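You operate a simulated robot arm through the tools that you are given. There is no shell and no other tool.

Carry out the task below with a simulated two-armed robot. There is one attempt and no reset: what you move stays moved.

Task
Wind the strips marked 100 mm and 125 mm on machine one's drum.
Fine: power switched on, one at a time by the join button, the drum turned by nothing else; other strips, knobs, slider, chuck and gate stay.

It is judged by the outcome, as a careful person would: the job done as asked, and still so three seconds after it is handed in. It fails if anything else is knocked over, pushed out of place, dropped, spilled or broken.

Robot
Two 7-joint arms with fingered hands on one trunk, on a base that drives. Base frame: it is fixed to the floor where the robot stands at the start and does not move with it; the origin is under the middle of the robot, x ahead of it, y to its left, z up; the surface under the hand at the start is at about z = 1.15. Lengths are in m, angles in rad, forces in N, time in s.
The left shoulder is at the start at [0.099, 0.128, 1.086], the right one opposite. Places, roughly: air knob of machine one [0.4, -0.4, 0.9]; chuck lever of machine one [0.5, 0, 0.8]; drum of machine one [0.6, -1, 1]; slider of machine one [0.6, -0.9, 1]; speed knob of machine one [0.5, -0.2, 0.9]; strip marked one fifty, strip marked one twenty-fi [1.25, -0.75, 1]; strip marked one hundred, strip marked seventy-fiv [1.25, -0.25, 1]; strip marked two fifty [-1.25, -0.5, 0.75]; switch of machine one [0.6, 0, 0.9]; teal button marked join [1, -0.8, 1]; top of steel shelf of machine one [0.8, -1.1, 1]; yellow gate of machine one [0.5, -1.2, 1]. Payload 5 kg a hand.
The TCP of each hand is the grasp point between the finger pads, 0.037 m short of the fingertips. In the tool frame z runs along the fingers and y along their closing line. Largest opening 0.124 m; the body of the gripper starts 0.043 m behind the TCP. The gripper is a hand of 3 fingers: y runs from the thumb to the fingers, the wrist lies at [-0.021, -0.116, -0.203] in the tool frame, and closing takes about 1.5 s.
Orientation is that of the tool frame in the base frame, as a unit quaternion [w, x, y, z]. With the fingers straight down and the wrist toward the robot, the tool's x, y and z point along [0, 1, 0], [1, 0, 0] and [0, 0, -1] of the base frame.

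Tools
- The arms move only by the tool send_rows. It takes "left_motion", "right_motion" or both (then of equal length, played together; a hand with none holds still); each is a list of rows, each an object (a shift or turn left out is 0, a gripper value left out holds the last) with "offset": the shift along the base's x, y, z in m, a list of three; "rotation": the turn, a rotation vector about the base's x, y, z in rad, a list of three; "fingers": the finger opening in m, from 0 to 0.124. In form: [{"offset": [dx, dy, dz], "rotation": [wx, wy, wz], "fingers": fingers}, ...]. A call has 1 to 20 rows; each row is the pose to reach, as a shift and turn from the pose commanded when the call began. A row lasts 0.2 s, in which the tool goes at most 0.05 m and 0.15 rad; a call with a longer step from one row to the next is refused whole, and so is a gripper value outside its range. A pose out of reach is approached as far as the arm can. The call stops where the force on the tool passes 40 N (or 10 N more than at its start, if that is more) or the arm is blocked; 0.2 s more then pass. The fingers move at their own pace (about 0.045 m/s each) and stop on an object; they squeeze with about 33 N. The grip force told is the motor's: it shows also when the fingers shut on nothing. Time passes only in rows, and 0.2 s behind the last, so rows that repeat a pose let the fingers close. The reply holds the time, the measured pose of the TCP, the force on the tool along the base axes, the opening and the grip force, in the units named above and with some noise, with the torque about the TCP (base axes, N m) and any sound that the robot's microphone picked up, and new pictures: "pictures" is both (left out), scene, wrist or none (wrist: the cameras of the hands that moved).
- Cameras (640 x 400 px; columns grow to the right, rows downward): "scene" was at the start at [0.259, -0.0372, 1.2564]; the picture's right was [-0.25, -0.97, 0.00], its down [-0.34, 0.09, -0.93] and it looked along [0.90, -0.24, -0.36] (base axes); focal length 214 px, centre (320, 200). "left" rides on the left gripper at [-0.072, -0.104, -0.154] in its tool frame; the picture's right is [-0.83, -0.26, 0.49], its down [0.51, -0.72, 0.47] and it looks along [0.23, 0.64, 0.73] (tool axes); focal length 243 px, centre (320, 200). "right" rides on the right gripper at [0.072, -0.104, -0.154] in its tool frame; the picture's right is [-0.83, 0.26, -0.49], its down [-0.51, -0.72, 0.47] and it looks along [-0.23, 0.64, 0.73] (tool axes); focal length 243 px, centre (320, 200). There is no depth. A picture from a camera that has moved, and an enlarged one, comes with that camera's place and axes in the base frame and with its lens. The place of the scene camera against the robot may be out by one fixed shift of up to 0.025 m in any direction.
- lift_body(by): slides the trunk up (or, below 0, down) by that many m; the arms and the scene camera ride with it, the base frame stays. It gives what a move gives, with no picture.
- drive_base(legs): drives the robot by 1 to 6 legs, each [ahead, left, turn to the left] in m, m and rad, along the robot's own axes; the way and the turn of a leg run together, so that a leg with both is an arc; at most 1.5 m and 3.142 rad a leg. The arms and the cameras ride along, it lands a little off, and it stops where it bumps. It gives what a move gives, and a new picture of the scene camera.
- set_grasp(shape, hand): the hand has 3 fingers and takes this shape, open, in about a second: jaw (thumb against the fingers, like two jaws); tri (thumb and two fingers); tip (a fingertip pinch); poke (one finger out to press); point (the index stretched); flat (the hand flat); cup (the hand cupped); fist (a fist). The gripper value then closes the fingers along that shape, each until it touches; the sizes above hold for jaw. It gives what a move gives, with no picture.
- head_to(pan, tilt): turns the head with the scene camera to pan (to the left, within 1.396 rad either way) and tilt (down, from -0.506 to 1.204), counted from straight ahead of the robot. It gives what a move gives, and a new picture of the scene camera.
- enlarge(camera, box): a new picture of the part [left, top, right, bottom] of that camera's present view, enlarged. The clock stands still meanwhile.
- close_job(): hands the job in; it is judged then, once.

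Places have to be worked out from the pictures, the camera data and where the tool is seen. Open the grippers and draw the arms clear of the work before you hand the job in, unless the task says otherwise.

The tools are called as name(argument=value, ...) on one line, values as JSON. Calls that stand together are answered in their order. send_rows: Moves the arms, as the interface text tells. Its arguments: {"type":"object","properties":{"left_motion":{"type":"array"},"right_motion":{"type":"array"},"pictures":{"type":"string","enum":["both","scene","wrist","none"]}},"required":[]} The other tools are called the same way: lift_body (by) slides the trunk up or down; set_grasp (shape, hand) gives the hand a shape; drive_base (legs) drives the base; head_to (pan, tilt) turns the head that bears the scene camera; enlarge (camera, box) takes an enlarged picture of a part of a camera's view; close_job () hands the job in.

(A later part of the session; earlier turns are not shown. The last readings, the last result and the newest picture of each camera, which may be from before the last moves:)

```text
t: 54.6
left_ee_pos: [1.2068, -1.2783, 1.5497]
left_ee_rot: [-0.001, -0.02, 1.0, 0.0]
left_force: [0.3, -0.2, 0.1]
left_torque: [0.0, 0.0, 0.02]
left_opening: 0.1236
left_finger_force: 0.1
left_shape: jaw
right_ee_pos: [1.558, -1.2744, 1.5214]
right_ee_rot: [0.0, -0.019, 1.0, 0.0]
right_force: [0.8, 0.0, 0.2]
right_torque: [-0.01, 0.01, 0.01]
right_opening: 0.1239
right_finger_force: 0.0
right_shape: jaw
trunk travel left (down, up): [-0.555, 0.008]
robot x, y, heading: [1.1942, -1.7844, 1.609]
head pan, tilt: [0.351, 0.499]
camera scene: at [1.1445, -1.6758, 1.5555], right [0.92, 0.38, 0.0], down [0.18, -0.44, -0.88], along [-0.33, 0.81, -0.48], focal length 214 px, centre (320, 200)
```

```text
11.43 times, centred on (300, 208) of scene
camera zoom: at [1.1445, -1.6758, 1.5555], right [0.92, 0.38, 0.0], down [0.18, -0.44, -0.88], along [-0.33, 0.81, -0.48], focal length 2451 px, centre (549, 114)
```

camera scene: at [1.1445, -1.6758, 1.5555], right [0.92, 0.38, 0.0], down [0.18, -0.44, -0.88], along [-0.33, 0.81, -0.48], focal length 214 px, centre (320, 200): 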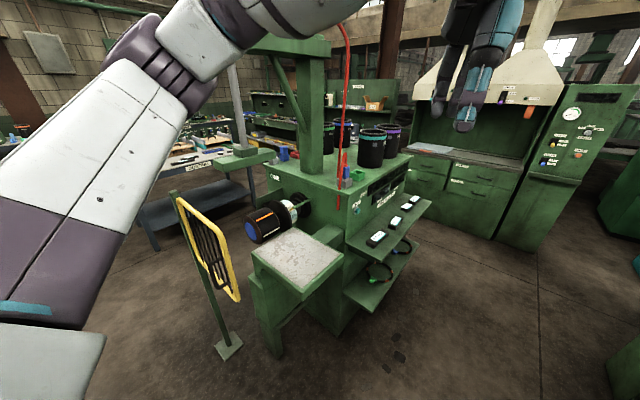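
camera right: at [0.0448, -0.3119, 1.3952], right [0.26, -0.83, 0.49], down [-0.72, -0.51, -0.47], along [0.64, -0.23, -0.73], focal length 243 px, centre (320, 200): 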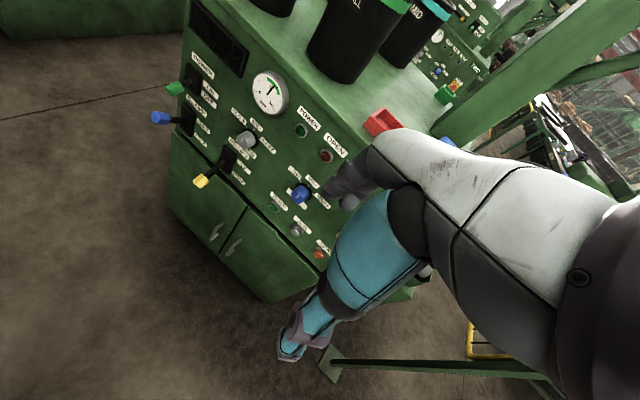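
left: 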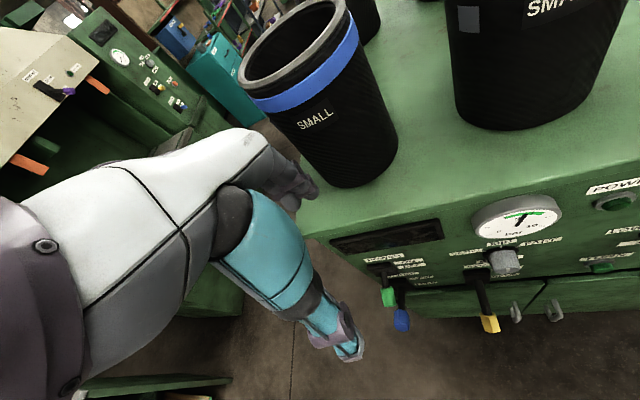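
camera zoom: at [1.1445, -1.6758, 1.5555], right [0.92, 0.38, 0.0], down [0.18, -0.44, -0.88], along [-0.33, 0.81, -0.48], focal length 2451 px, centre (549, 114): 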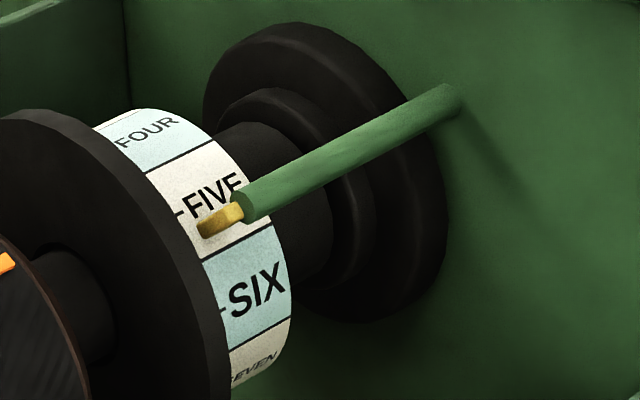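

All four strips are read: 150 and 125 nearer, 75 and 100 farther; the rear displays (FIELDS, AT, BAND) are dark since power is off. I go back to the front by the same way to switch the power on first.

drive_base(legs=[[0, 0, -1.609], [-1.5, 0, 0]])

drive_base(legs=[[0, 1.3, 0]])

```text
t: 65.9
left_ee_pos: [0.1885, -1.8805, 1.549]
left_ee_rot: [0.0, 0.683, 0.731, -0.001]
left_force: [1.2, -0.3, -1.1]
left_torque: [-0.01, 0.01, -0.02]
left_opening: 0.1237
left_finger_force: 0.0
left_shape: jaw
right_ee_pos: [0.2006, -2.231, 1.5205]
right_ee_rot: [0.0, 0.683, 0.731, 0.0]
right_force: [0.5, -0.2, -0.1]
right_torque: [-0.01, 0.01, 0.01]
right_opening: 0.1237
right_finger_force: 0.1
right_shape: jaw
trunk travel left (down, up): [-0.555, 0.008]
robot x, y, heading: [-0.3229, -1.8746, 0.07]
head pan, tilt: [0.351, 0.499]
camera scene: at [-0.206, -1.8507, 1.5553], right [0.41, -0.91, 0.0], down [-0.44, -0.19, -0.88], along [0.8, 0.36, -0.48], focal length 214 px, centre (320, 200)
```

scene: 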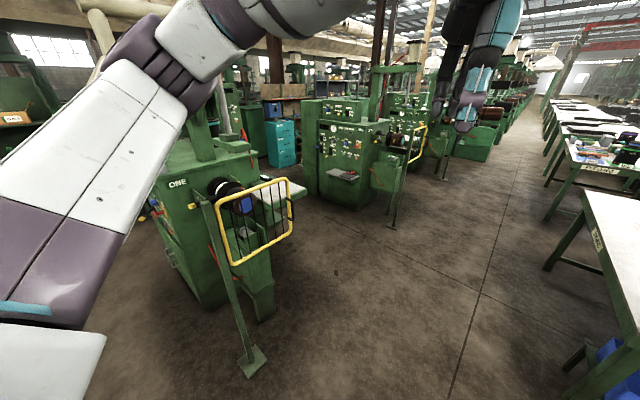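

```text
t: 77.5
left_ee_pos: [0.1121, -0.5976, 1.5508]
left_ee_rot: [0.0, 0.69, 0.723, 0.0]
left_force: [0.1, 0.1, -0.3]
left_torque: [-0.03, 0.02, 0.0]
left_opening: 0.1237
left_finger_force: 0.0
left_shape: jaw
right_ee_pos: [0.1196, -0.9501, 1.521]
right_ee_rot: [0.0, 0.69, 0.724, 0.0]
right_force: [0.3, 0.0, 0.0]
right_torque: [-0.01, 0.0, 0.02]
right_opening: 0.1237
right_finger_force: 0.1
right_shape: jaw
trunk travel left (down, up): [-0.555, 0.008]
robot x, y, heading: [-0.3966, -0.5849, 0.044]
head pan, tilt: [0.351, 0.499]
camera scene: at [-0.2806, -0.5612, 1.5555], right [0.39, -0.92, 0.0], down [-0.44, -0.19, -0.88], along [0.81, 0.34, -0.48], focal length 214 px, centre (320, 200)
```

scene: 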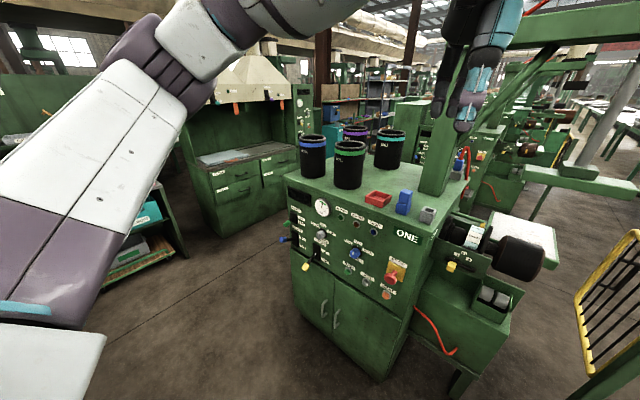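

I turn to face the panel squarely (the machines stand rotated about -0.33 rad) and sidestep to stand in front of the power lever.

drive_base(legs=[[0, 0, -0.374], [0, 0.731, 0]])

head_to(pan=0.0, tilt=0.7)

```text
t: 85.4
left_ee_pos: [0.3059, -0.0899, 1.5498]
left_ee_rot: [0.0, 0.812, 0.583, 0.0]
left_force: [0.0, 0.9, -0.6]
left_torque: [0.03, -0.03, 0.0]
left_opening: 0.1235
left_finger_force: 0.0
left_shape: jaw
right_ee_pos: [0.1832, -0.4193, 1.5198]
right_ee_rot: [-0.001, 0.813, 0.583, 0.0]
right_force: [-0.5, 0.8, 0.3]
right_torque: [-0.01, 0.01, 0.0]
right_opening: 0.1235
right_finger_force: 0.1
right_shape: jaw
trunk travel left (down, up): [-0.555, 0.008]
robot x, y, heading: [-0.1611, 0.1104, -0.327]
head pan, tilt: [0.351, 0.499]
camera scene: at [-0.0424, 0.0837, 1.5555], right [0.02, -1.0, 0.0], down [-0.48, -0.01, -0.88], along [0.88, 0.02, -0.48], focal length 214 px, centre (320, 200)
```

scene: 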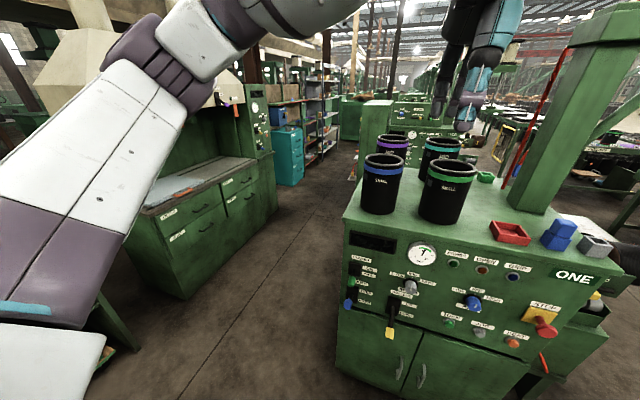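

```text
t: 86.3
left_ee_pos: [0.3065, -0.0906, 1.5506]
left_ee_rot: [0.0, 0.813, 0.583, 0.0]
left_force: [0.0, 0.4, 0.3]
left_torque: [-0.02, 0.0, 0.01]
left_opening: 0.1238
left_finger_force: 0.0
left_shape: jaw
right_ee_pos: [0.1832, -0.4192, 1.5211]
right_ee_rot: [0.0, 0.813, 0.582, 0.0]
right_force: [0.2, -0.6, 0.2]
right_torque: [-0.01, -0.02, -0.02]
right_opening: 0.1237
right_finger_force: 0.1
right_shape: jaw
trunk travel left (down, up): [-0.555, 0.008]
robot x, y, heading: [-0.1618, 0.1119, -0.325]
head pan, tilt: [0.0, 0.7]
camera scene: at [-0.0526, 0.055, 1.5378], right [-0.32, -0.95, 0.0], down [-0.61, 0.21, -0.77], along [0.72, -0.25, -0.64], focal length 214 px, centre (320, 200)
```

scene: 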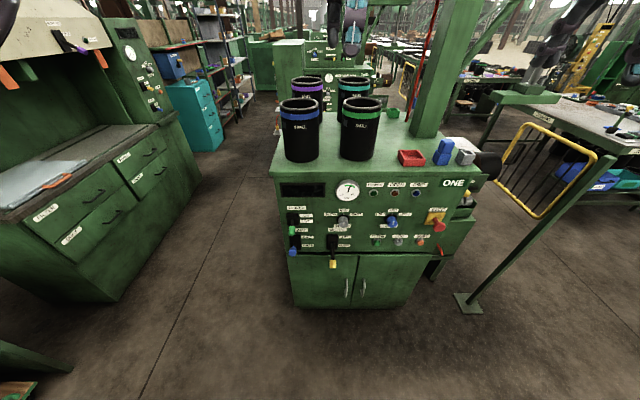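

I am now square to the panel; triangulating three views puts the green power handle at about [0.535, -0.027, 0.883] and the blue clamp handle about 10 cm below it. I lower the trunk back to working height.

lift_body(by=-0.28)

head_to(pan=0.12, tilt=0.75)

enlarge(camera="scene", box=[240, 140, 400, 300])

```text
t: 89.1
left_ee_pos: [0.3057, -0.0903, 1.2702]
left_ee_rot: [0.001, 0.813, 0.583, 0.0]
left_force: [0.2, 0.0, 0.0]
left_torque: [-0.01, 0.04, -0.05]
left_opening: 0.1237
left_finger_force: 0.0
left_shape: jaw
right_ee_pos: [0.1826, -0.4191, 1.24]
right_ee_rot: [0.0, 0.813, 0.582, 0.0]
right_force: [-0.5, -0.6, -0.5]
right_torque: [0.0, 0.0, 0.02]
right_opening: 0.1238
right_finger_force: 0.1
right_shape: jaw
trunk travel left (down, up): [-0.275, 0.288]
robot x, y, heading: [-0.1568, 0.1055, -0.331]
head pan, tilt: [0.0, 0.7]
```

```text
t: 89.8
left_ee_pos: [0.3069, -0.0898, 1.2694]
left_ee_rot: [0.0, 0.812, 0.583, 0.0]
left_force: [-0.1, 0.3, 0.3]
left_torque: [-0.03, -0.01, -0.02]
left_opening: 0.1234
left_finger_force: 0.0
left_shape: jaw
right_ee_pos: [0.183, -0.4196, 1.2407]
right_ee_rot: [0.0, 0.813, 0.582, 0.0]
right_force: [-0.1, -0.1, -0.7]
right_torque: [0.0, -0.02, 0.0]
right_opening: 0.124
right_finger_force: 0.1
right_shape: jaw
trunk travel left (down, up): [-0.275, 0.288]
robot x, y, heading: [-0.1608, 0.1063, -0.324]
head pan, tilt: [0.12, 0.75]
camera scene: at [0.0788, 0.0207, 1.222], right [-0.21, -0.98, 0.0], down [-0.67, 0.14, -0.73], along [0.72, -0.15, -0.68], focal length 214 px, centre (320, 200)
```

scene: 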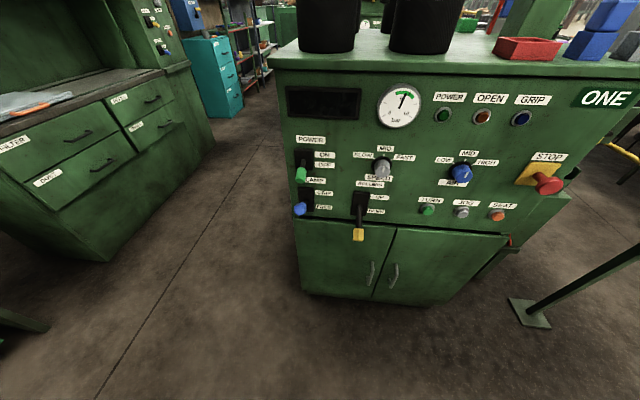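

```text
2.50 times, centred on (320, 220) of scene
camera zoom: at [0.0788, 0.0207, 1.222], right [-0.21, -0.98, 0.0], down [-0.67, 0.14, -0.73], along [0.72, -0.15, -0.68], focal length 536 px, centre (320, 150)
```

zoom: 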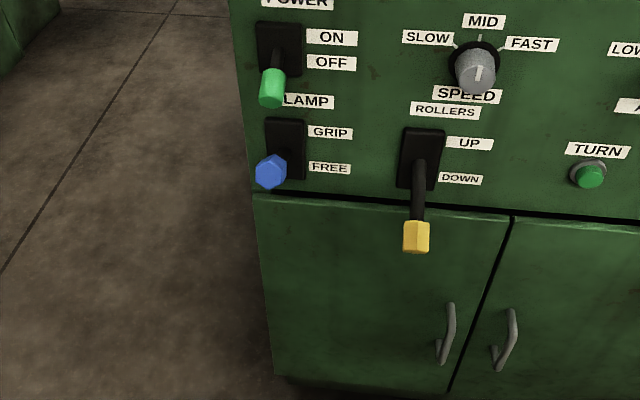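

Now I turn the left hand so that its fingers point toward the panel (slightly downward) and bring it to a stand-off about 25 cm before the green handle.

send_rows(left_motion=[{"offset": [-0.001, 0.016, -0.037], "rotation": [-0.043, -0.128, 0]}, {"offset": [-0.002, 0.032, -0.075], "rotation": [-0.086, -0.256, 0]}, {"offset": [-0.003, 0.047, -0.113], "rotation": [-0.13, -0.385, 0]}, {"offset": [-0.004, 0.063, -0.151], "rotation": [-0.173, -0.513, 0]}, {"offset": [-0.005, 0.079, -0.188], "rotation": [-0.217, -0.641, 0]}, {"offset": [-0.006, 0.095, -0.226], "rotation": [-0.26, -0.77, 0]}, {"offset": [-0.007, 0.111, -0.264], "rotation": [-0.303, -0.898, 0]}, {"offset": [-0.008, 0.127, -0.302], "rotation": [-0.347, -1.026, 0]}, {"offset": [-0.008, 0.143, -0.34], "rotation": [-0.39, -1.155, 0]}])

```text
t: 91.9
left_ee_pos: [0.4368, -0.0376, 0.9687]
left_ee_rot: [0.423, 0.6, 0.623, 0.27]
left_force: [-1.3, -0.4, 0.5]
left_torque: [0.02, -0.03, 0.0]
left_opening: 0.1241
left_finger_force: 0.1
left_shape: jaw
left hand out of reach, approached as far as the arm can: row 3, 4, 5, 6, 7, 8, 9
right_ee_pos: [0.1829, -0.4176, 1.2399]
right_ee_rot: [0.0, 0.813, 0.583, 0.0]
right_force: [0.3, -0.1, 0.7]
right_torque: [-0.01, -0.02, -0.02]
right_opening: 0.1239
right_finger_force: 0.1
right_shape: jaw
trunk travel left (down, up): [-0.275, 0.288]
robot x, y, heading: [-0.1659, 0.1086, -0.326]
head pan, tilt: [0.12, 0.75]
stopped in row 9 (left hand): the arm was blocked; the commanded pose is now the measured one
camera scene: at [0.0752, 0.0182, 1.2182], right [-0.25, -0.97, 0.0], down [-0.7, 0.18, -0.7], along [0.67, -0.17, -0.72], focal length 214 px, centre (320, 200)
camera left: at [0.2464, -0.0967, 0.9744], right [0.22, -0.93, -0.3], down [0.07, 0.32, -0.95], along [0.97, 0.19, 0.13], focal length 243 px, centre (320, 200)
```

scene: 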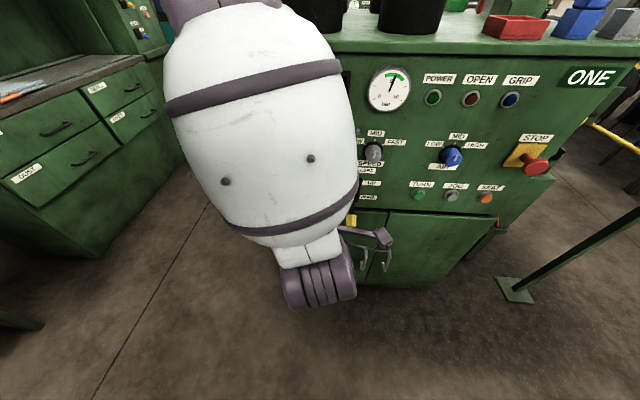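
left: 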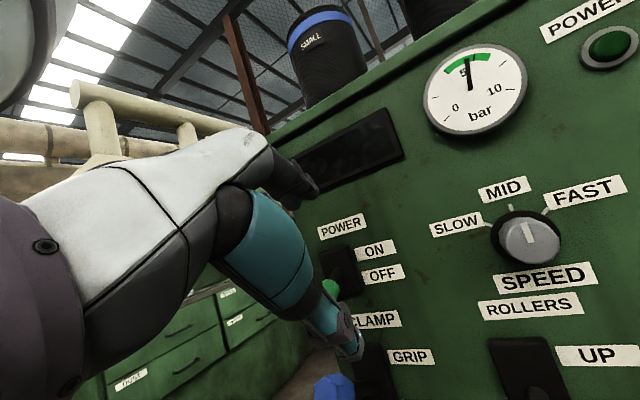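

The hand could not take that pose so close to the body and ended near the panel at [0.437, -0.038, 0.969] without touching. I back the base off 0.25 m so the arm has more room, moving straight away from the panel.

drive_base(legs=[[-0.25, 0, 0]])

enlarge(camera="left", box=[0, 0, 640, 400])

```text
t: 93.7
left_ee_pos: [0.2015, 0.0422, 0.9709]
left_ee_rot: [0.423, 0.6, 0.623, 0.27]
left_force: [-0.1, 0.3, -0.3]
left_torque: [0.02, 0.02, -0.03]
left_opening: 0.1239
left_finger_force: 0.1
left_shape: jaw
right_ee_pos: [-0.0512, -0.3385, 1.2402]
right_ee_rot: [0.0, 0.813, 0.583, 0.0]
right_force: [-0.4, -0.5, 0.8]
right_torque: [0.0, 0.02, 0.02]
right_opening: 0.1237
right_finger_force: 0.0
right_shape: jaw
trunk travel left (down, up): [-0.275, 0.288]
robot x, y, heading: [-0.3989, 0.1886, -0.325]
head pan, tilt: [0.12, 0.75]
camera scene: at [-0.16, 0.098, 1.2184], right [-0.25, -0.97, 0.0], down [-0.69, 0.18, -0.7], along [0.68, -0.17, -0.71], focal length 214 px, centre (320, 200)
```

scene: 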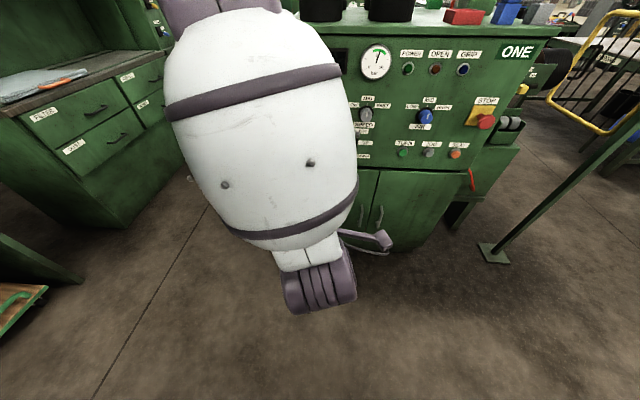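

```text
1.00 times, centred on (320, 200) of left (not enlarged: the box is as wide or as high as the picture)
camera zoom: at [0.0104, -0.0166, 0.974], right [0.22, -0.93, -0.3], down [0.07, 0.32, -0.95], along [0.97, 0.19, 0.13], focal length 243 px, centre (320, 200)
```

zoom: 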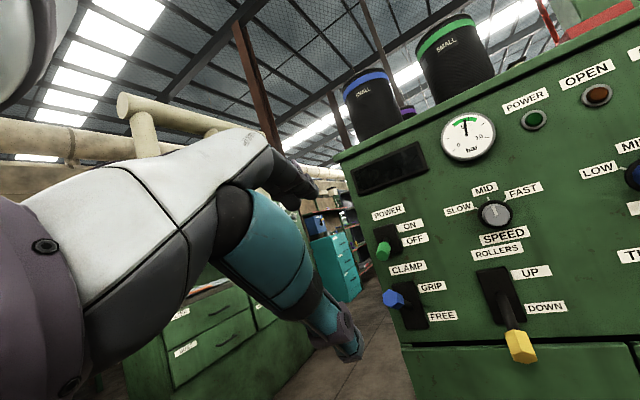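

Nothing was touched (levers unchanged). I move the base 0.1 m closer, and then level the hand at a stand-off in front of the green handle.

drive_base(legs=[[0.1, 0, 0]])

send_rows(left_motion=[{"offset": [0.03, 0.01, 0], "rotation": [-0.03, -0.09, 0], "fingers": 0.07}, {"offset": [0.06, 0.02, -0.01], "rotation": [-0.06, -0.18, 0]}, {"offset": [0.09, 0.02, -0.02], "rotation": [-0.08, -0.25, 0]}, {"offset": [0.1, 0.02, -0.03], "rotation": [-0.08, -0.25, 0]}])

```text
t: 94.8
left_ee_pos: [0.2938, 0.0088, 0.9711]
left_ee_rot: [0.423, 0.599, 0.624, 0.27]
left_force: [-0.3, 0.3, -0.4]
left_torque: [0.0, -0.02, -0.02]
left_opening: 0.1237
left_finger_force: 0.1
left_shape: jaw
right_ee_pos: [0.0383, -0.3697, 1.2412]
right_ee_rot: [0.0, 0.813, 0.582, 0.0]
right_force: [-0.5, 0.8, -0.2]
right_torque: [0.02, -0.03, 0.01]
right_opening: 0.1238
right_finger_force: 0.0
right_shape: jaw
trunk travel left (down, up): [-0.275, 0.288]
robot x, y, heading: [-0.3088, 0.1569, -0.326]
head pan, tilt: [0.12, 0.75]
camera scene: at [-0.0671, 0.0663, 1.2201], right [-0.25, -0.97, 0.0], down [-0.68, 0.17, -0.71], along [0.69, -0.18, -0.7], focal length 214 px, centre (320, 200)
```

scene: 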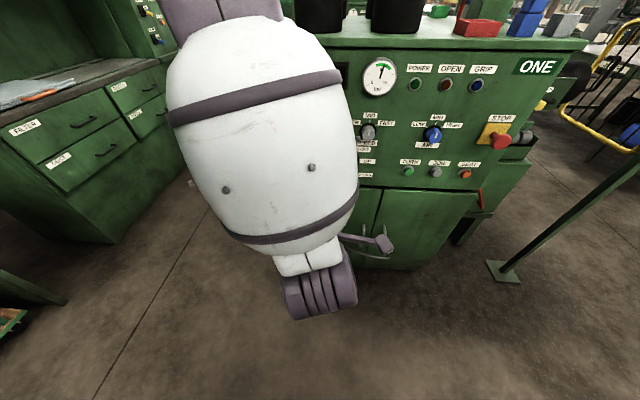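

```text
t: 95.8
left_ee_pos: [0.4295, -0.0302, 1.0133]
left_ee_rot: [0.504, 0.554, 0.588, 0.306]
left_force: [0.6, -0.7, -0.5]
left_torque: [-0.02, 0.05, 0.05]
left_opening: 0.0704
left_finger_force: 0.1
left_shape: jaw
left hand out of reach, approached as far as the arm can: row 1, 2, 3, 4
right_ee_pos: [0.0363, -0.3737, 1.2413]
right_ee_rot: [0.0, 0.813, 0.582, 0.002]
right_force: [-1.0, 0.2, 0.1]
right_torque: [0.01, -0.04, 0.02]
right_opening: 0.1238
right_finger_force: 0.1
right_shape: jaw
trunk travel left (down, up): [-0.275, 0.288]
robot x, y, heading: [-0.3094, 0.1556, -0.329]
head pan, tilt: [0.12, 0.75]
camera scene: at [-0.0677, 0.0666, 1.2225], right [-0.21, -0.98, 0.0], down [-0.67, 0.14, -0.73], along [0.72, -0.15, -0.68], focal length 214 px, centre (320, 200)
camera left: at [0.242, -0.091, 0.9837], right [0.27, -0.95, -0.18], down [0.25, 0.25, -0.94], along [0.93, 0.21, 0.31], focal length 243 px, centre (320, 200)
```

scene: 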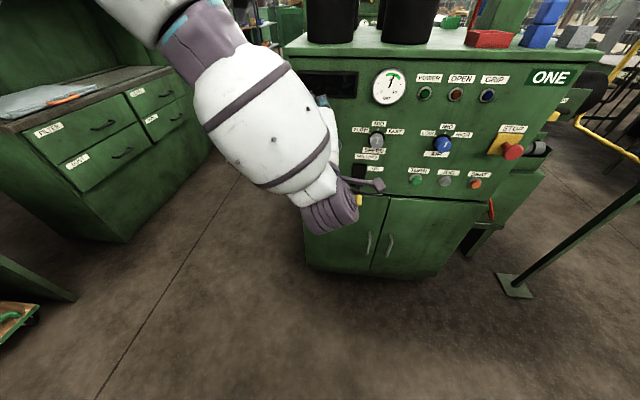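
left: 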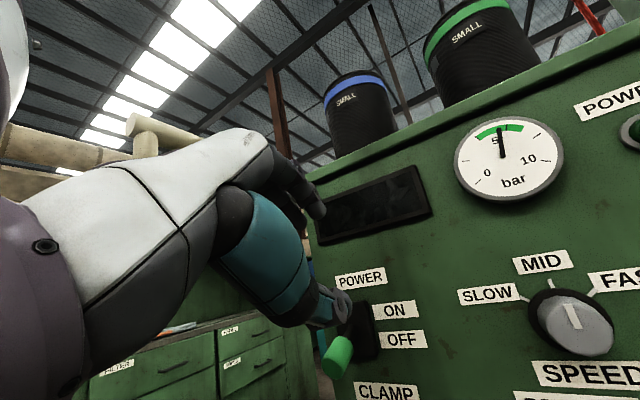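

That thumb-below posture is at the arm's limit. I change plan: grip the handle from the sides with a hand tilted 45° down, rolled so the fingers close left-right; first I tilt to 45° at a stand-off above and before the handle.

send_rows(left_motion=[{"offset": [0, 0, 0.03], "rotation": [0.04, 0.12, 0]}, {"offset": [-0.02, 0.0, 0.06], "rotation": [0.08, 0.24, 0]}, {"offset": [-0.03, 0.0, 0.09], "rotation": [0.12, 0.355, 0]}, {"offset": [-0.04, 0.0, 0.12], "rotation": [0.15, 0.445, 0]}, {"offset": [-0.04, 0.0, 0.12], "rotation": [0.15, 0.445, 0]}], pictures="none")

```text
t: 97.0
left_ee_pos: [0.3918, -0.0288, 1.1325]
left_ee_rot: [0.318, 0.644, 0.661, 0.217]
left_force: [0.7, -0.7, 0.3]
left_torque: [0.01, 0.01, -0.01]
left_opening: 0.0703
left_finger_force: 0.1
left_shape: jaw
right_ee_pos: [0.0403, -0.3714, 1.2401]
right_ee_rot: [-0.001, 0.813, 0.582, 0.0]
right_force: [0.7, 0.1, 0.1]
right_torque: [0.0, 0.0, 0.0]
right_opening: 0.1241
right_finger_force: 0.2
right_shape: jaw
trunk travel left (down, up): [-0.275, 0.288]
robot x, y, heading: [-0.3035, 0.1579, -0.33]
head pan, tilt: [0.12, 0.75]
```

The tilt succeeded at [0.392, -0.029, 1.133]. Now I roll the hand about its finger axis so the closing line runs left-right.

send_rows(left_motion=[{"offset": [0.0, 0.005, 0], "rotation": [-0.103, 0.027, 0.092], "fingers": 0.08}, {"offset": [0.0, 0.01, 0], "rotation": [-0.206, 0.054, 0.184]}, {"offset": [0.0, 0.015, 0], "rotation": [-0.31, 0.081, 0.276]}, {"offset": [0.0, 0.02, 0], "rotation": [-0.413, 0.107, 0.367]}, {"offset": [0.0, 0.025, 0], "rotation": [-0.516, 0.134, 0.459]}, {"offset": [0.0, 0.03, 0], "rotation": [-0.619, 0.161, 0.551]}, {"offset": [0.0, 0.035, 0], "rotation": [-0.723, 0.188, 0.643]}, {"offset": [0.0, 0.04, 0], "rotation": [-0.826, 0.215, 0.735]}, {"offset": [0.0, 0.04, 0], "rotation": [-0.929, 0.2416, 0.8267]}, {"offset": [0.0, 0.04, 0], "rotation": [-0.929, 0.2416, 0.8267]}])

```text
t: 99.2
left_ee_pos: [0.392, 0.0121, 1.1322]
left_ee_rot: [0.377, 0.148, 0.912, -0.061]
left_force: [0.7, 0.3, 0.2]
left_torque: [-0.04, 0.01, -0.05]
left_opening: 0.0797
left_finger_force: 0.0
left_shape: jaw
right_ee_pos: [0.0401, -0.3719, 1.2401]
right_ee_rot: [0.0, 0.813, 0.582, 0.0]
right_force: [0.7, -0.9, 0.1]
right_torque: [0.01, 0.02, 0.0]
right_opening: 0.1239
right_finger_force: 0.0
right_shape: jaw
trunk travel left (down, up): [-0.275, 0.288]
robot x, y, heading: [-0.305, 0.1588, -0.318]
head pan, tilt: [0.12, 0.75]
camera scene: at [-0.0645, 0.0692, 1.222], right [-0.21, -0.98, 0.0], down [-0.67, 0.14, -0.73], along [0.72, -0.15, -0.68], focal length 214 px, centre (320, 200)
camera left: at [0.3055, -0.0687, 1.2931], right [0.8, -0.54, 0.24], down [-0.25, -0.68, -0.69], along [0.54, 0.5, -0.68], focal length 243 px, centre (320, 200)
```

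scene: 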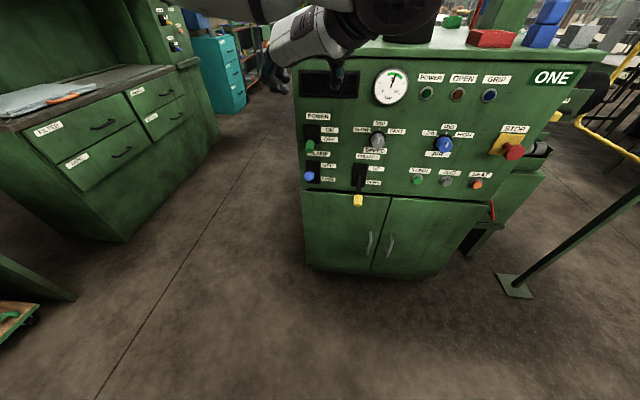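
left: 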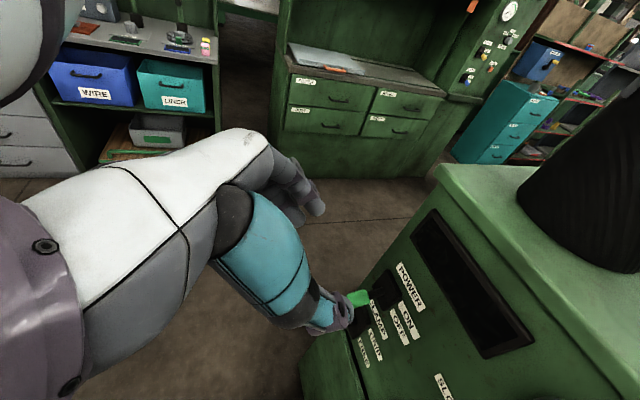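

The handshake-like tilted pose works. From the wrist camera the green handle is near [0.557, -0.006, 0.883]; I move part of the way toward it along the finger direction and look again.

send_rows(left_motion=[{"offset": [0.02, 0.002, -0.037]}, {"offset": [0.04, 0.003, -0.074]}, {"offset": [0.06, 0.004, -0.11]}, {"offset": [0.06, 0.004, -0.11]}])

enlarge(camera="left", box=[220, 200, 460, 350])

enlarge(camera="scene", box=[240, 60, 400, 220])

```text
t: 100.2
left_ee_pos: [0.4532, 0.0168, 1.0204]
left_ee_rot: [0.377, 0.149, 0.912, -0.061]
left_force: [0.9, 1.0, -0.7]
left_torque: [0.0, -0.01, 0.0]
left_opening: 0.0795
left_finger_force: 0.0
left_shape: jaw
right_ee_pos: [0.0396, -0.3697, 1.2414]
right_ee_rot: [0.0, 0.813, 0.582, 0.001]
right_force: [-0.1, 0.5, -0.4]
right_torque: [-0.01, 0.0, -0.02]
right_opening: 0.1235
right_finger_force: 0.1
right_shape: jaw
trunk travel left (down, up): [-0.275, 0.288]
robot x, y, heading: [-0.3061, 0.157, -0.325]
head pan, tilt: [0.12, 0.75]
camera scene: at [-0.0651, 0.0692, 1.2222], right [-0.21, -0.98, 0.0], down [-0.67, 0.14, -0.73], along [0.72, -0.15, -0.68], focal length 214 px, centre (320, 200)
camera left: at [0.3658, -0.0649, 1.1808], right [0.8, -0.55, 0.24], down [-0.25, -0.68, -0.69], along [0.54, 0.5, -0.68], focal length 243 px, centre (320, 200)
```

scene: 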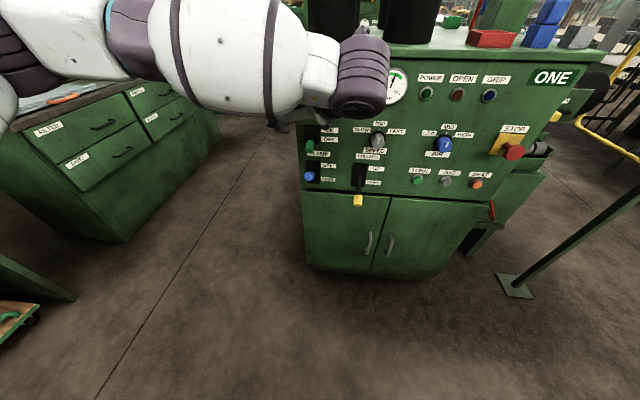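
left: 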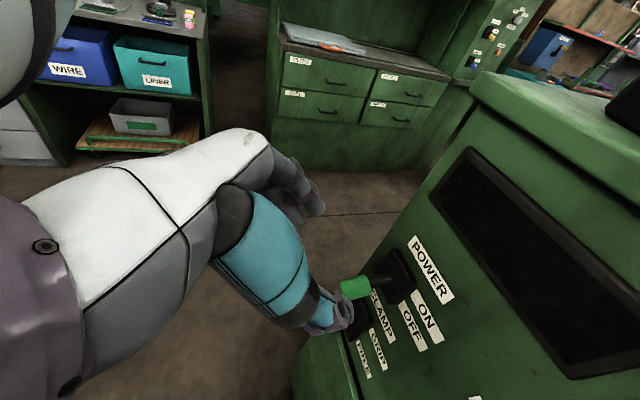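

```text
2.67 times, centred on (340, 275) of left
camera zoom: at [0.3658, -0.0649, 1.1808], right [0.8, -0.55, 0.24], down [-0.25, -0.68, -0.69], along [0.54, 0.5, -0.68], focal length 647 px, centre (267, 0)
```

zoom: 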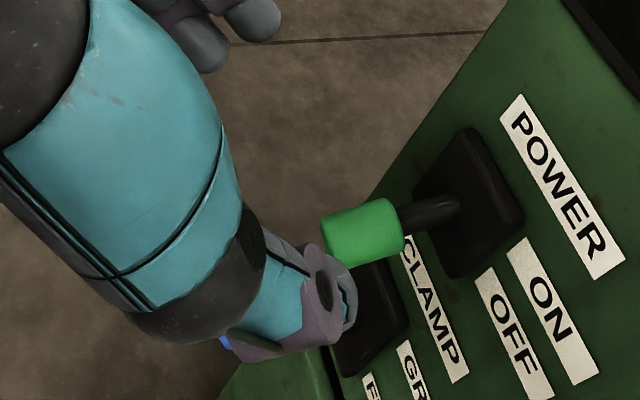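

```text
2.50 times, centred on (320, 140) of scene
camera zoom: at [-0.0651, 0.0692, 1.2222], right [-0.21, -0.98, 0.0], down [-0.67, 0.14, -0.73], along [0.72, -0.15, -0.68], focal length 536 px, centre (320, 350)
```

zoom: 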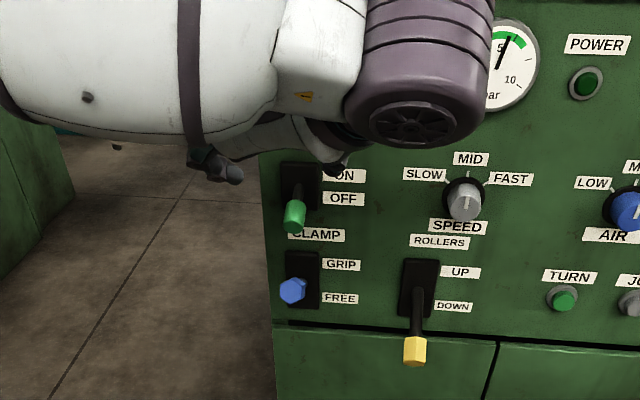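

I see the green handle clearly between thumb and fingers ahead of the hand; combining views it is at about [0.563, -0.004, 0.87]. I advance about two thirds of the way and look again.

send_rows(left_motion=[{"offset": [0.02, -0.01, -0.03]}, {"offset": [0.04, -0.018, -0.06]}, {"offset": [0.06, -0.02, -0.085]}, {"offset": [0.06, -0.02, -0.085]}])

enlarge(camera="left", box=[220, 160, 460, 310])

enlarge(camera="scene", box=[240, 80, 400, 220])

```text
t: 101.2
left_ee_pos: [0.5119, -0.0031, 0.9357]
left_ee_rot: [0.377, 0.149, 0.912, -0.06]
left_force: [0.6, 0.2, 0.3]
left_torque: [-0.03, -0.02, 0.02]
left_opening: 0.0795
left_finger_force: 0.1
left_shape: jaw
right_ee_pos: [0.0404, -0.3701, 1.2407]
right_ee_rot: [0.0, 0.813, 0.582, 0.0]
right_force: [0.9, 0.2, 0.1]
right_torque: [0.01, -0.01, 0.0]
right_opening: 0.1239
right_finger_force: 0.0
right_shape: jaw
trunk travel left (down, up): [-0.275, 0.288]
robot x, y, heading: [-0.3034, 0.157, -0.326]
head pan, tilt: [0.12, 0.75]
camera scene: at [-0.0647, 0.0691, 1.2221], right [-0.21, -0.98, 0.0], down [-0.67, 0.14, -0.73], along [0.72, -0.15, -0.68], focal length 214 px, centre (320, 200)
camera left: at [0.4257, -0.0847, 1.0966], right [0.8, -0.55, 0.24], down [-0.25, -0.68, -0.69], along [0.54, 0.5, -0.68], focal length 243 px, centre (320, 200)
```

scene: 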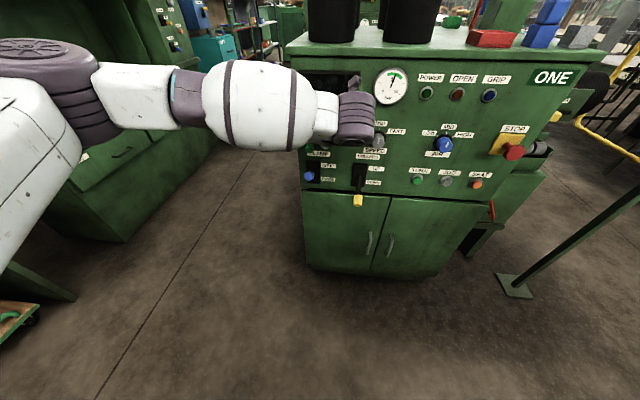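
left: 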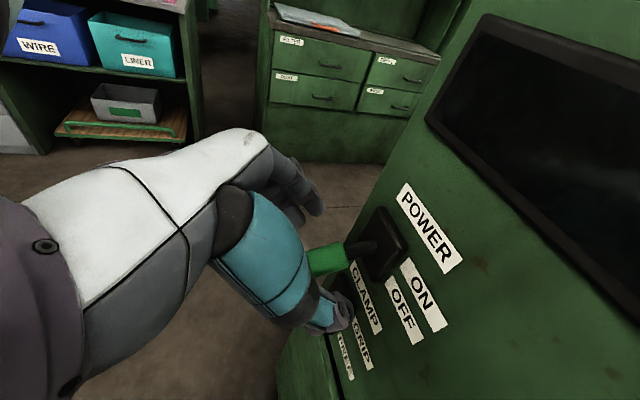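

```text
2.67 times, centred on (340, 235) of left
camera zoom: at [0.4257, -0.0847, 1.0966], right [0.8, -0.55, 0.24], down [-0.25, -0.68, -0.69], along [0.54, 0.5, -0.68], focal length 647 px, centre (267, 107)
```

zoom: 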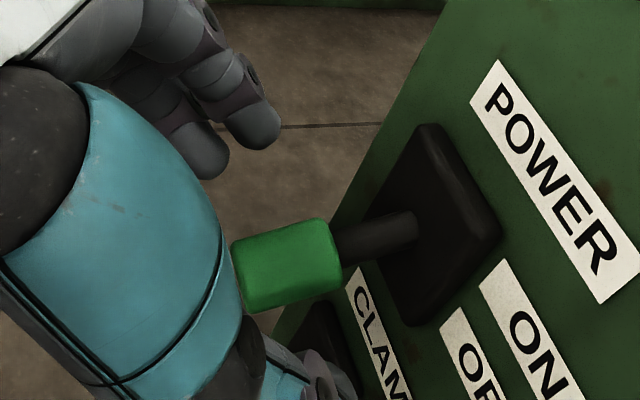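

```text
2.86 times, centred on (320, 150) of scene
camera zoom: at [-0.0647, 0.0691, 1.2221], right [-0.21, -0.98, 0.0], down [-0.67, 0.14, -0.73], along [0.72, -0.15, -0.68], focal length 613 px, centre (320, 343)
```

zoom: 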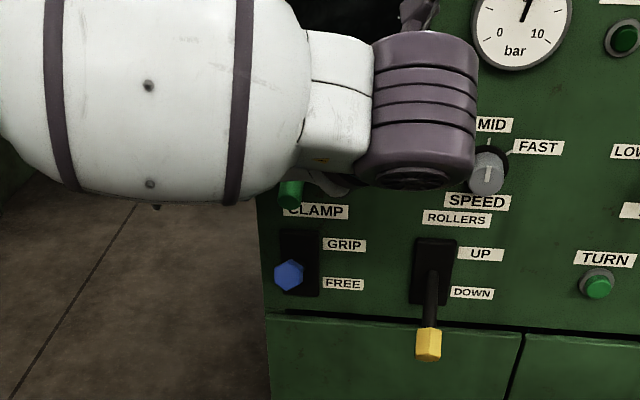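

Triangulated between wrist views, the handle centre is at [0.546, -0.009, 0.897], well centred between thumb and fingers. I advance the last 5 cm along the fingers and check.

send_rows(left_motion=[{"offset": [0.012, -0.002, -0.013]}, {"offset": [0.024, -0.004, -0.025]}, {"offset": [0.034, -0.005, -0.036]}, {"offset": [0.034, -0.005, -0.036]}], pictures="wrist")

enlarge(camera="left", box=[220, 140, 460, 310])

```text
t: 102.2
left_ee_pos: [0.546, -0.0074, 0.8997]
left_ee_rot: [0.377, 0.149, 0.912, -0.062]
left_force: [0.5, 0.6, -0.1]
left_torque: [0.03, 0.01, 0.0]
left_opening: 0.0793
left_finger_force: 0.1
left_shape: jaw
right_ee_pos: [0.04, -0.3706, 1.2403]
right_ee_rot: [0.0, 0.813, 0.582, 0.0]
right_force: [-0.5, 0.8, 0.6]
right_torque: [0.0, 0.01, 0.04]
right_opening: 0.1236
right_finger_force: 0.1
right_shape: jaw
trunk travel left (down, up): [-0.275, 0.288]
robot x, y, heading: [-0.3048, 0.1534, -0.328]
head pan, tilt: [0.12, 0.75]
camera left: at [0.4601, -0.0889, 1.0614], right [0.8, -0.55, 0.24], down [-0.25, -0.68, -0.69], along [0.54, 0.5, -0.68], focal length 243 px, centre (320, 200)
```

left: 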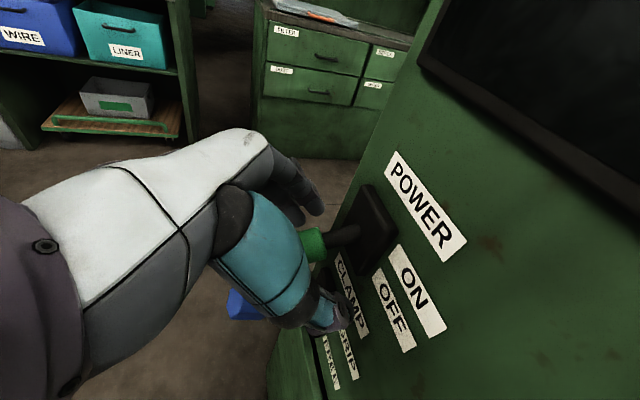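

```text
2.35 times, centred on (340, 225) of left
camera zoom: at [0.4601, -0.0889, 1.0614], right [0.8, -0.55, 0.24], down [-0.25, -0.68, -0.69], along [0.54, 0.5, -0.68], focal length 571 px, centre (273, 141)
```

zoom: 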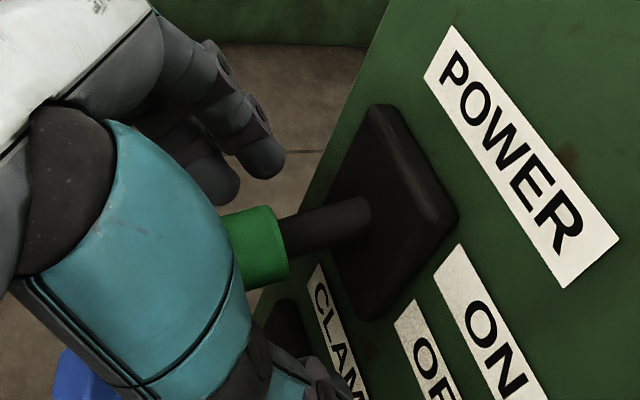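

The handle sits between the thumb and fingers with no contact force. I nudge 8 mm further in and close the fingers on it.

send_rows(left_motion=[{"offset": [0.008, -0.003, 0]}, {"offset": [0.008, -0.003, 0], "fingers": 0.05}, {"offset": [0.008, -0.003, 0], "fingers": 0.03}, {"offset": [0.008, -0.003, 0], "fingers": 0.01}, {"offset": [0.008, -0.003, 0], "fingers": 0.0}, {"offset": [0.008, -0.003, 0], "fingers": 0.0}, {"offset": [0.008, -0.003, 0], "fingers": 0.0}, {"offset": [0.008, -0.003, 0], "fingers": 0.0}], pictures="wrist")

enlarge(camera="left", box=[220, 140, 460, 310])

```text
t: 104.0
left_ee_pos: [0.5553, -0.0119, 0.9008]
left_ee_rot: [0.376, 0.149, 0.912, -0.062]
left_force: [2.0, -8.5, -0.7]
left_torque: [-0.01, 0.03, 0.01]
left_opening: 0.0056
left_finger_force: 33.0
left_shape: jaw
right_ee_pos: [0.0403, -0.3721, 1.2402]
right_ee_rot: [-0.001, 0.813, 0.582, -0.001]
right_force: [0.5, -0.9, -0.5]
right_torque: [-0.01, -0.02, 0.02]
right_opening: 0.1239
right_finger_force: 0.0
right_shape: jaw
trunk travel left (down, up): [-0.275, 0.288]
robot x, y, heading: [-0.3054, 0.1574, -0.331]
head pan, tilt: [0.12, 0.75]
camera left: at [0.4686, -0.0935, 1.0615], right [0.8, -0.55, 0.24], down [-0.26, -0.67, -0.69], along [0.54, 0.5, -0.68], focal length 243 px, centre (320, 200)
```

left: 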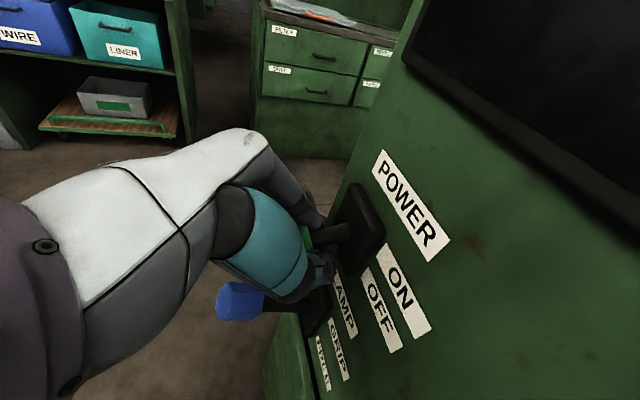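

```text
2.35 times, centred on (340, 225) of left
camera zoom: at [0.4686, -0.0935, 1.0615], right [0.8, -0.55, 0.24], down [-0.26, -0.67, -0.69], along [0.54, 0.5, -0.68], focal length 571 px, centre (273, 141)
```

zoom: 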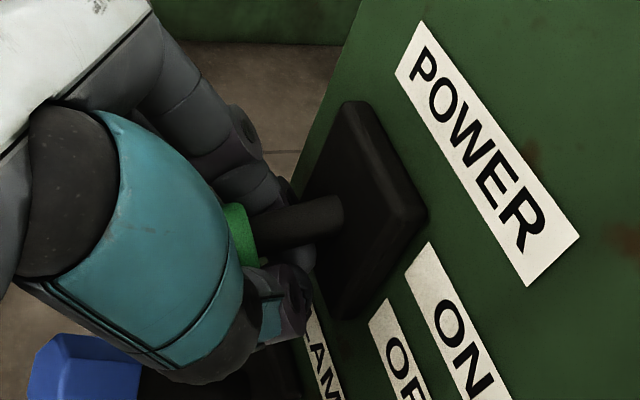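

The fingers have closed around and partly beneath the handle. I now lift straight up in small steps to swing the lever to ON, watching the force.

send_rows(left_motion=[{"offset": [-0.001, 0.0, 0.01]}, {"offset": [-0.002, 0.001, 0.02]}, {"offset": [-0.003, 0.001, 0.03]}, {"offset": [-0.003, 0.001, 0.04]}], pictures="wrist")

enlarge(camera="left", box=[180, 140, 460, 340])

```text
t: 104.9
left_ee_pos: [0.554, -0.0119, 0.9197]
left_ee_rot: [0.367, 0.152, 0.916, -0.06]
left_force: [14.8, -8.2, -21.1]
left_torque: [0.25, 0.59, 0.17]
left_opening: 0.0054
left_finger_force: 33.2
left_shape: jaw
right_ee_pos: [0.0433, -0.3724, 1.239]
right_ee_rot: [-0.002, 0.813, 0.582, -0.001]
right_force: [-0.4, -0.1, -0.4]
right_torque: [-0.02, 0.0, -0.01]
right_opening: 0.1237
right_finger_force: 0.1
right_shape: jaw
trunk travel left (down, up): [-0.275, 0.288]
robot x, y, heading: [-0.3051, 0.1597, -0.331]
head pan, tilt: [0.12, 0.75]
heard: click
stopped in row 4 (left hand): the force on the tool passed its limit at 46 N (the readings are from after the stop); the commanded pose is now the measured one
camera left: at [0.4676, -0.0939, 1.0814], right [0.81, -0.55, 0.22], down [-0.27, -0.67, -0.69], along [0.53, 0.5, -0.69], focal length 243 px, centre (320, 200)
```

left: 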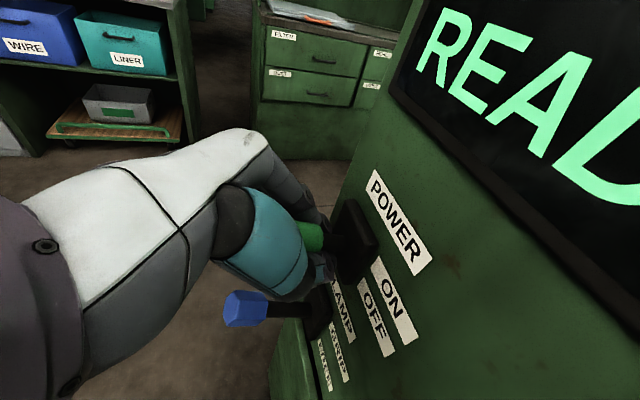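

```text
2.00 times, centred on (320, 240) of left
camera zoom: at [0.4676, -0.0939, 1.0814], right [0.81, -0.55, 0.22], down [-0.27, -0.67, -0.69], along [0.53, 0.5, -0.69], focal length 485 px, centre (320, 120)
```

zoom: 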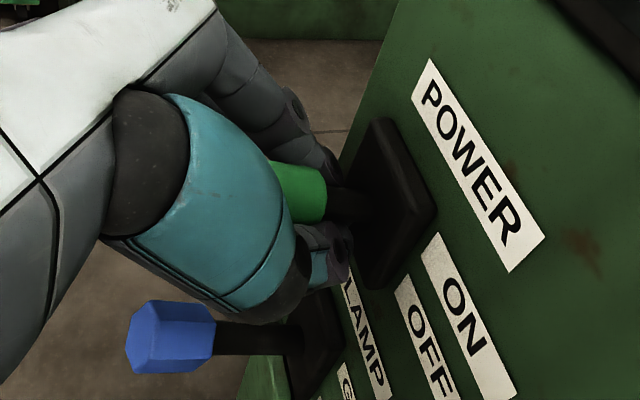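

A click was heard and the display lights up "READY" – power is on. I open the fingers wide, then retreat back and up along the finger direction.

send_rows(left_motion=[{"offset": [0, 0, 0], "fingers": 0.03}, {"offset": [0, 0, 0], "fingers": 0.06}, {"offset": [0, 0, 0], "fingers": 0.09}, {"offset": [0, 0, 0], "fingers": 0.1}, {"offset": [0, 0, 0], "fingers": 0.1}, {"offset": [0, 0, 0], "fingers": 0.1}], pictures="wrist")

enlarge(camera="left", box=[180, 140, 460, 340])

```text
t: 106.3
left_ee_pos: [0.5505, -0.01, 0.9259]
left_ee_rot: [0.371, 0.151, 0.914, -0.059]
left_force: [-0.1, 0.0, -0.4]
left_torque: [0.03, 0.02, 0.01]
left_opening: 0.0995
left_finger_force: 0.0
left_shape: jaw
right_ee_pos: [0.0406, -0.371, 1.2405]
right_ee_rot: [-0.001, 0.813, 0.582, 0.001]
right_force: [0.5, 0.6, 0.5]
right_torque: [-0.02, 0.0, 0.01]
right_opening: 0.1238
right_finger_force: 0.0
right_shape: jaw
trunk travel left (down, up): [-0.275, 0.288]
robot x, y, heading: [-0.3047, 0.1563, -0.329]
head pan, tilt: [0.12, 0.75]
camera left: at [0.4647, -0.0923, 1.0862], right [0.81, -0.55, 0.22], down [-0.26, -0.67, -0.69], along [0.53, 0.5, -0.68], focal length 243 px, centre (320, 200)
```

left: 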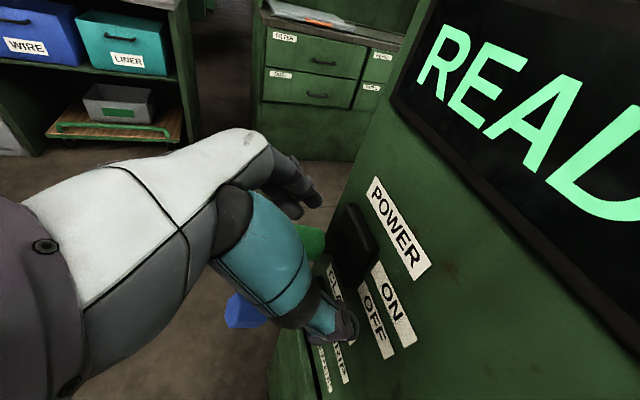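

```text
2.00 times, centred on (320, 240) of left
camera zoom: at [0.4647, -0.0923, 1.0862], right [0.81, -0.55, 0.22], down [-0.26, -0.67, -0.69], along [0.53, 0.5, -0.68], focal length 485 px, centre (320, 120)
```

zoom: 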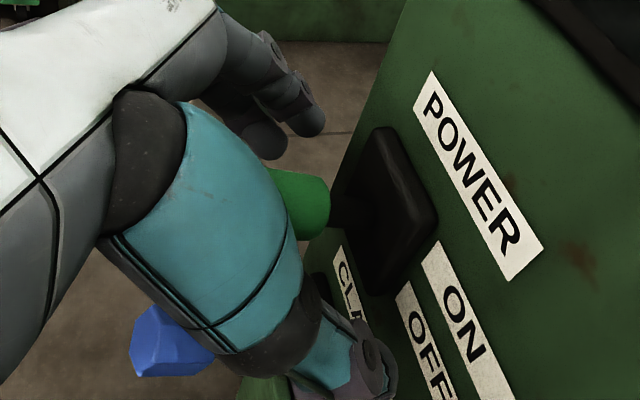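

The handle is free between the open fingers. I retreat along the reverse finger direction.

send_rows(left_motion=[{"offset": [-0.02, 0.007, 0.02]}, {"offset": [-0.04, 0.014, 0.04]}, {"offset": [-0.06, 0.021, 0.062]}, {"offset": [-0.08, 0.028, 0.085]}, {"offset": [-0.1, 0.034, 0.11]}, {"offset": [-0.12, 0.04, 0.14]}, {"offset": [-0.14, 0.047, 0.17]}, {"offset": [-0.16, 0.05, 0.2]}])

enlarge(camera="scene", box=[240, 20, 560, 220])

```text
t: 108.1
left_ee_pos: [0.3887, 0.0399, 1.127]
left_ee_rot: [0.372, 0.15, 0.914, -0.06]
left_force: [-1.0, -0.1, -0.1]
left_torque: [0.0, 0.01, 0.0]
left_opening: 0.0997
left_finger_force: 0.2
left_shape: jaw
right_ee_pos: [0.0383, -0.3719, 1.2407]
right_ee_rot: [0.001, 0.813, 0.582, -0.001]
right_force: [-0.4, 0.6, -0.2]
right_torque: [0.01, -0.04, 0.01]
right_opening: 0.124
right_finger_force: 0.1
right_shape: jaw
trunk travel left (down, up): [-0.275, 0.288]
robot x, y, heading: [-0.3036, 0.1576, -0.33]
head pan, tilt: [0.12, 0.75]
camera scene: at [-0.0661, 0.0689, 1.2224], right [-0.21, -0.98, 0.0], down [-0.67, 0.14, -0.73], along [0.72, -0.15, -0.68], focal length 214 px, centre (320, 200)
camera left: at [0.3026, -0.0428, 1.2874], right [0.8, -0.55, 0.23], down [-0.26, -0.67, -0.69], along [0.53, 0.5, -0.68], focal length 243 px, centre (320, 200)
```

scene: 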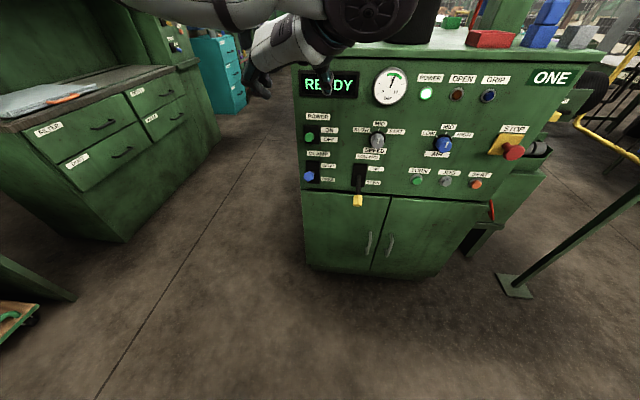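
left: 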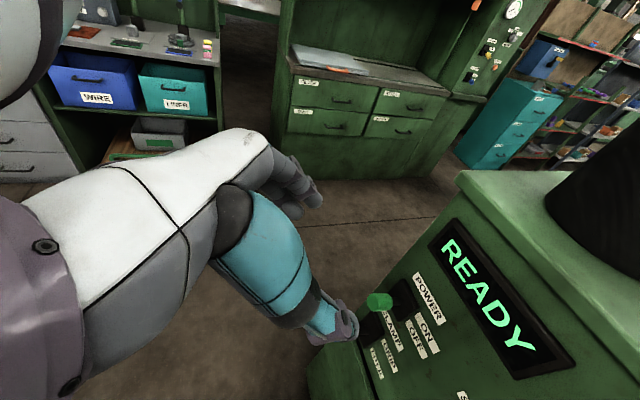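

```text
2.00 times, centred on (400, 120) of scene
camera zoom: at [-0.0661, 0.0689, 1.2224], right [-0.21, -0.98, 0.0], down [-0.67, 0.14, -0.73], along [0.72, -0.15, -0.68], focal length 429 px, centre (160, 360)
```

zoom: 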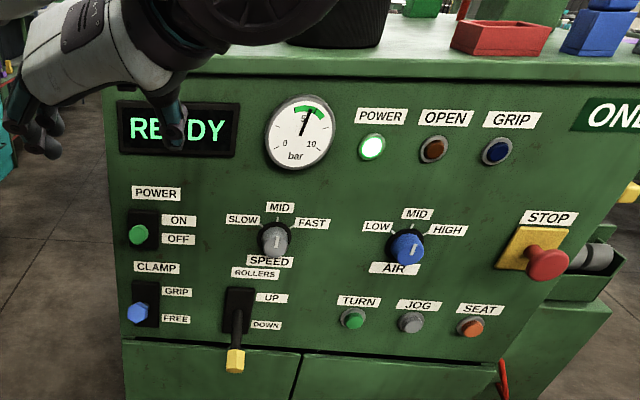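

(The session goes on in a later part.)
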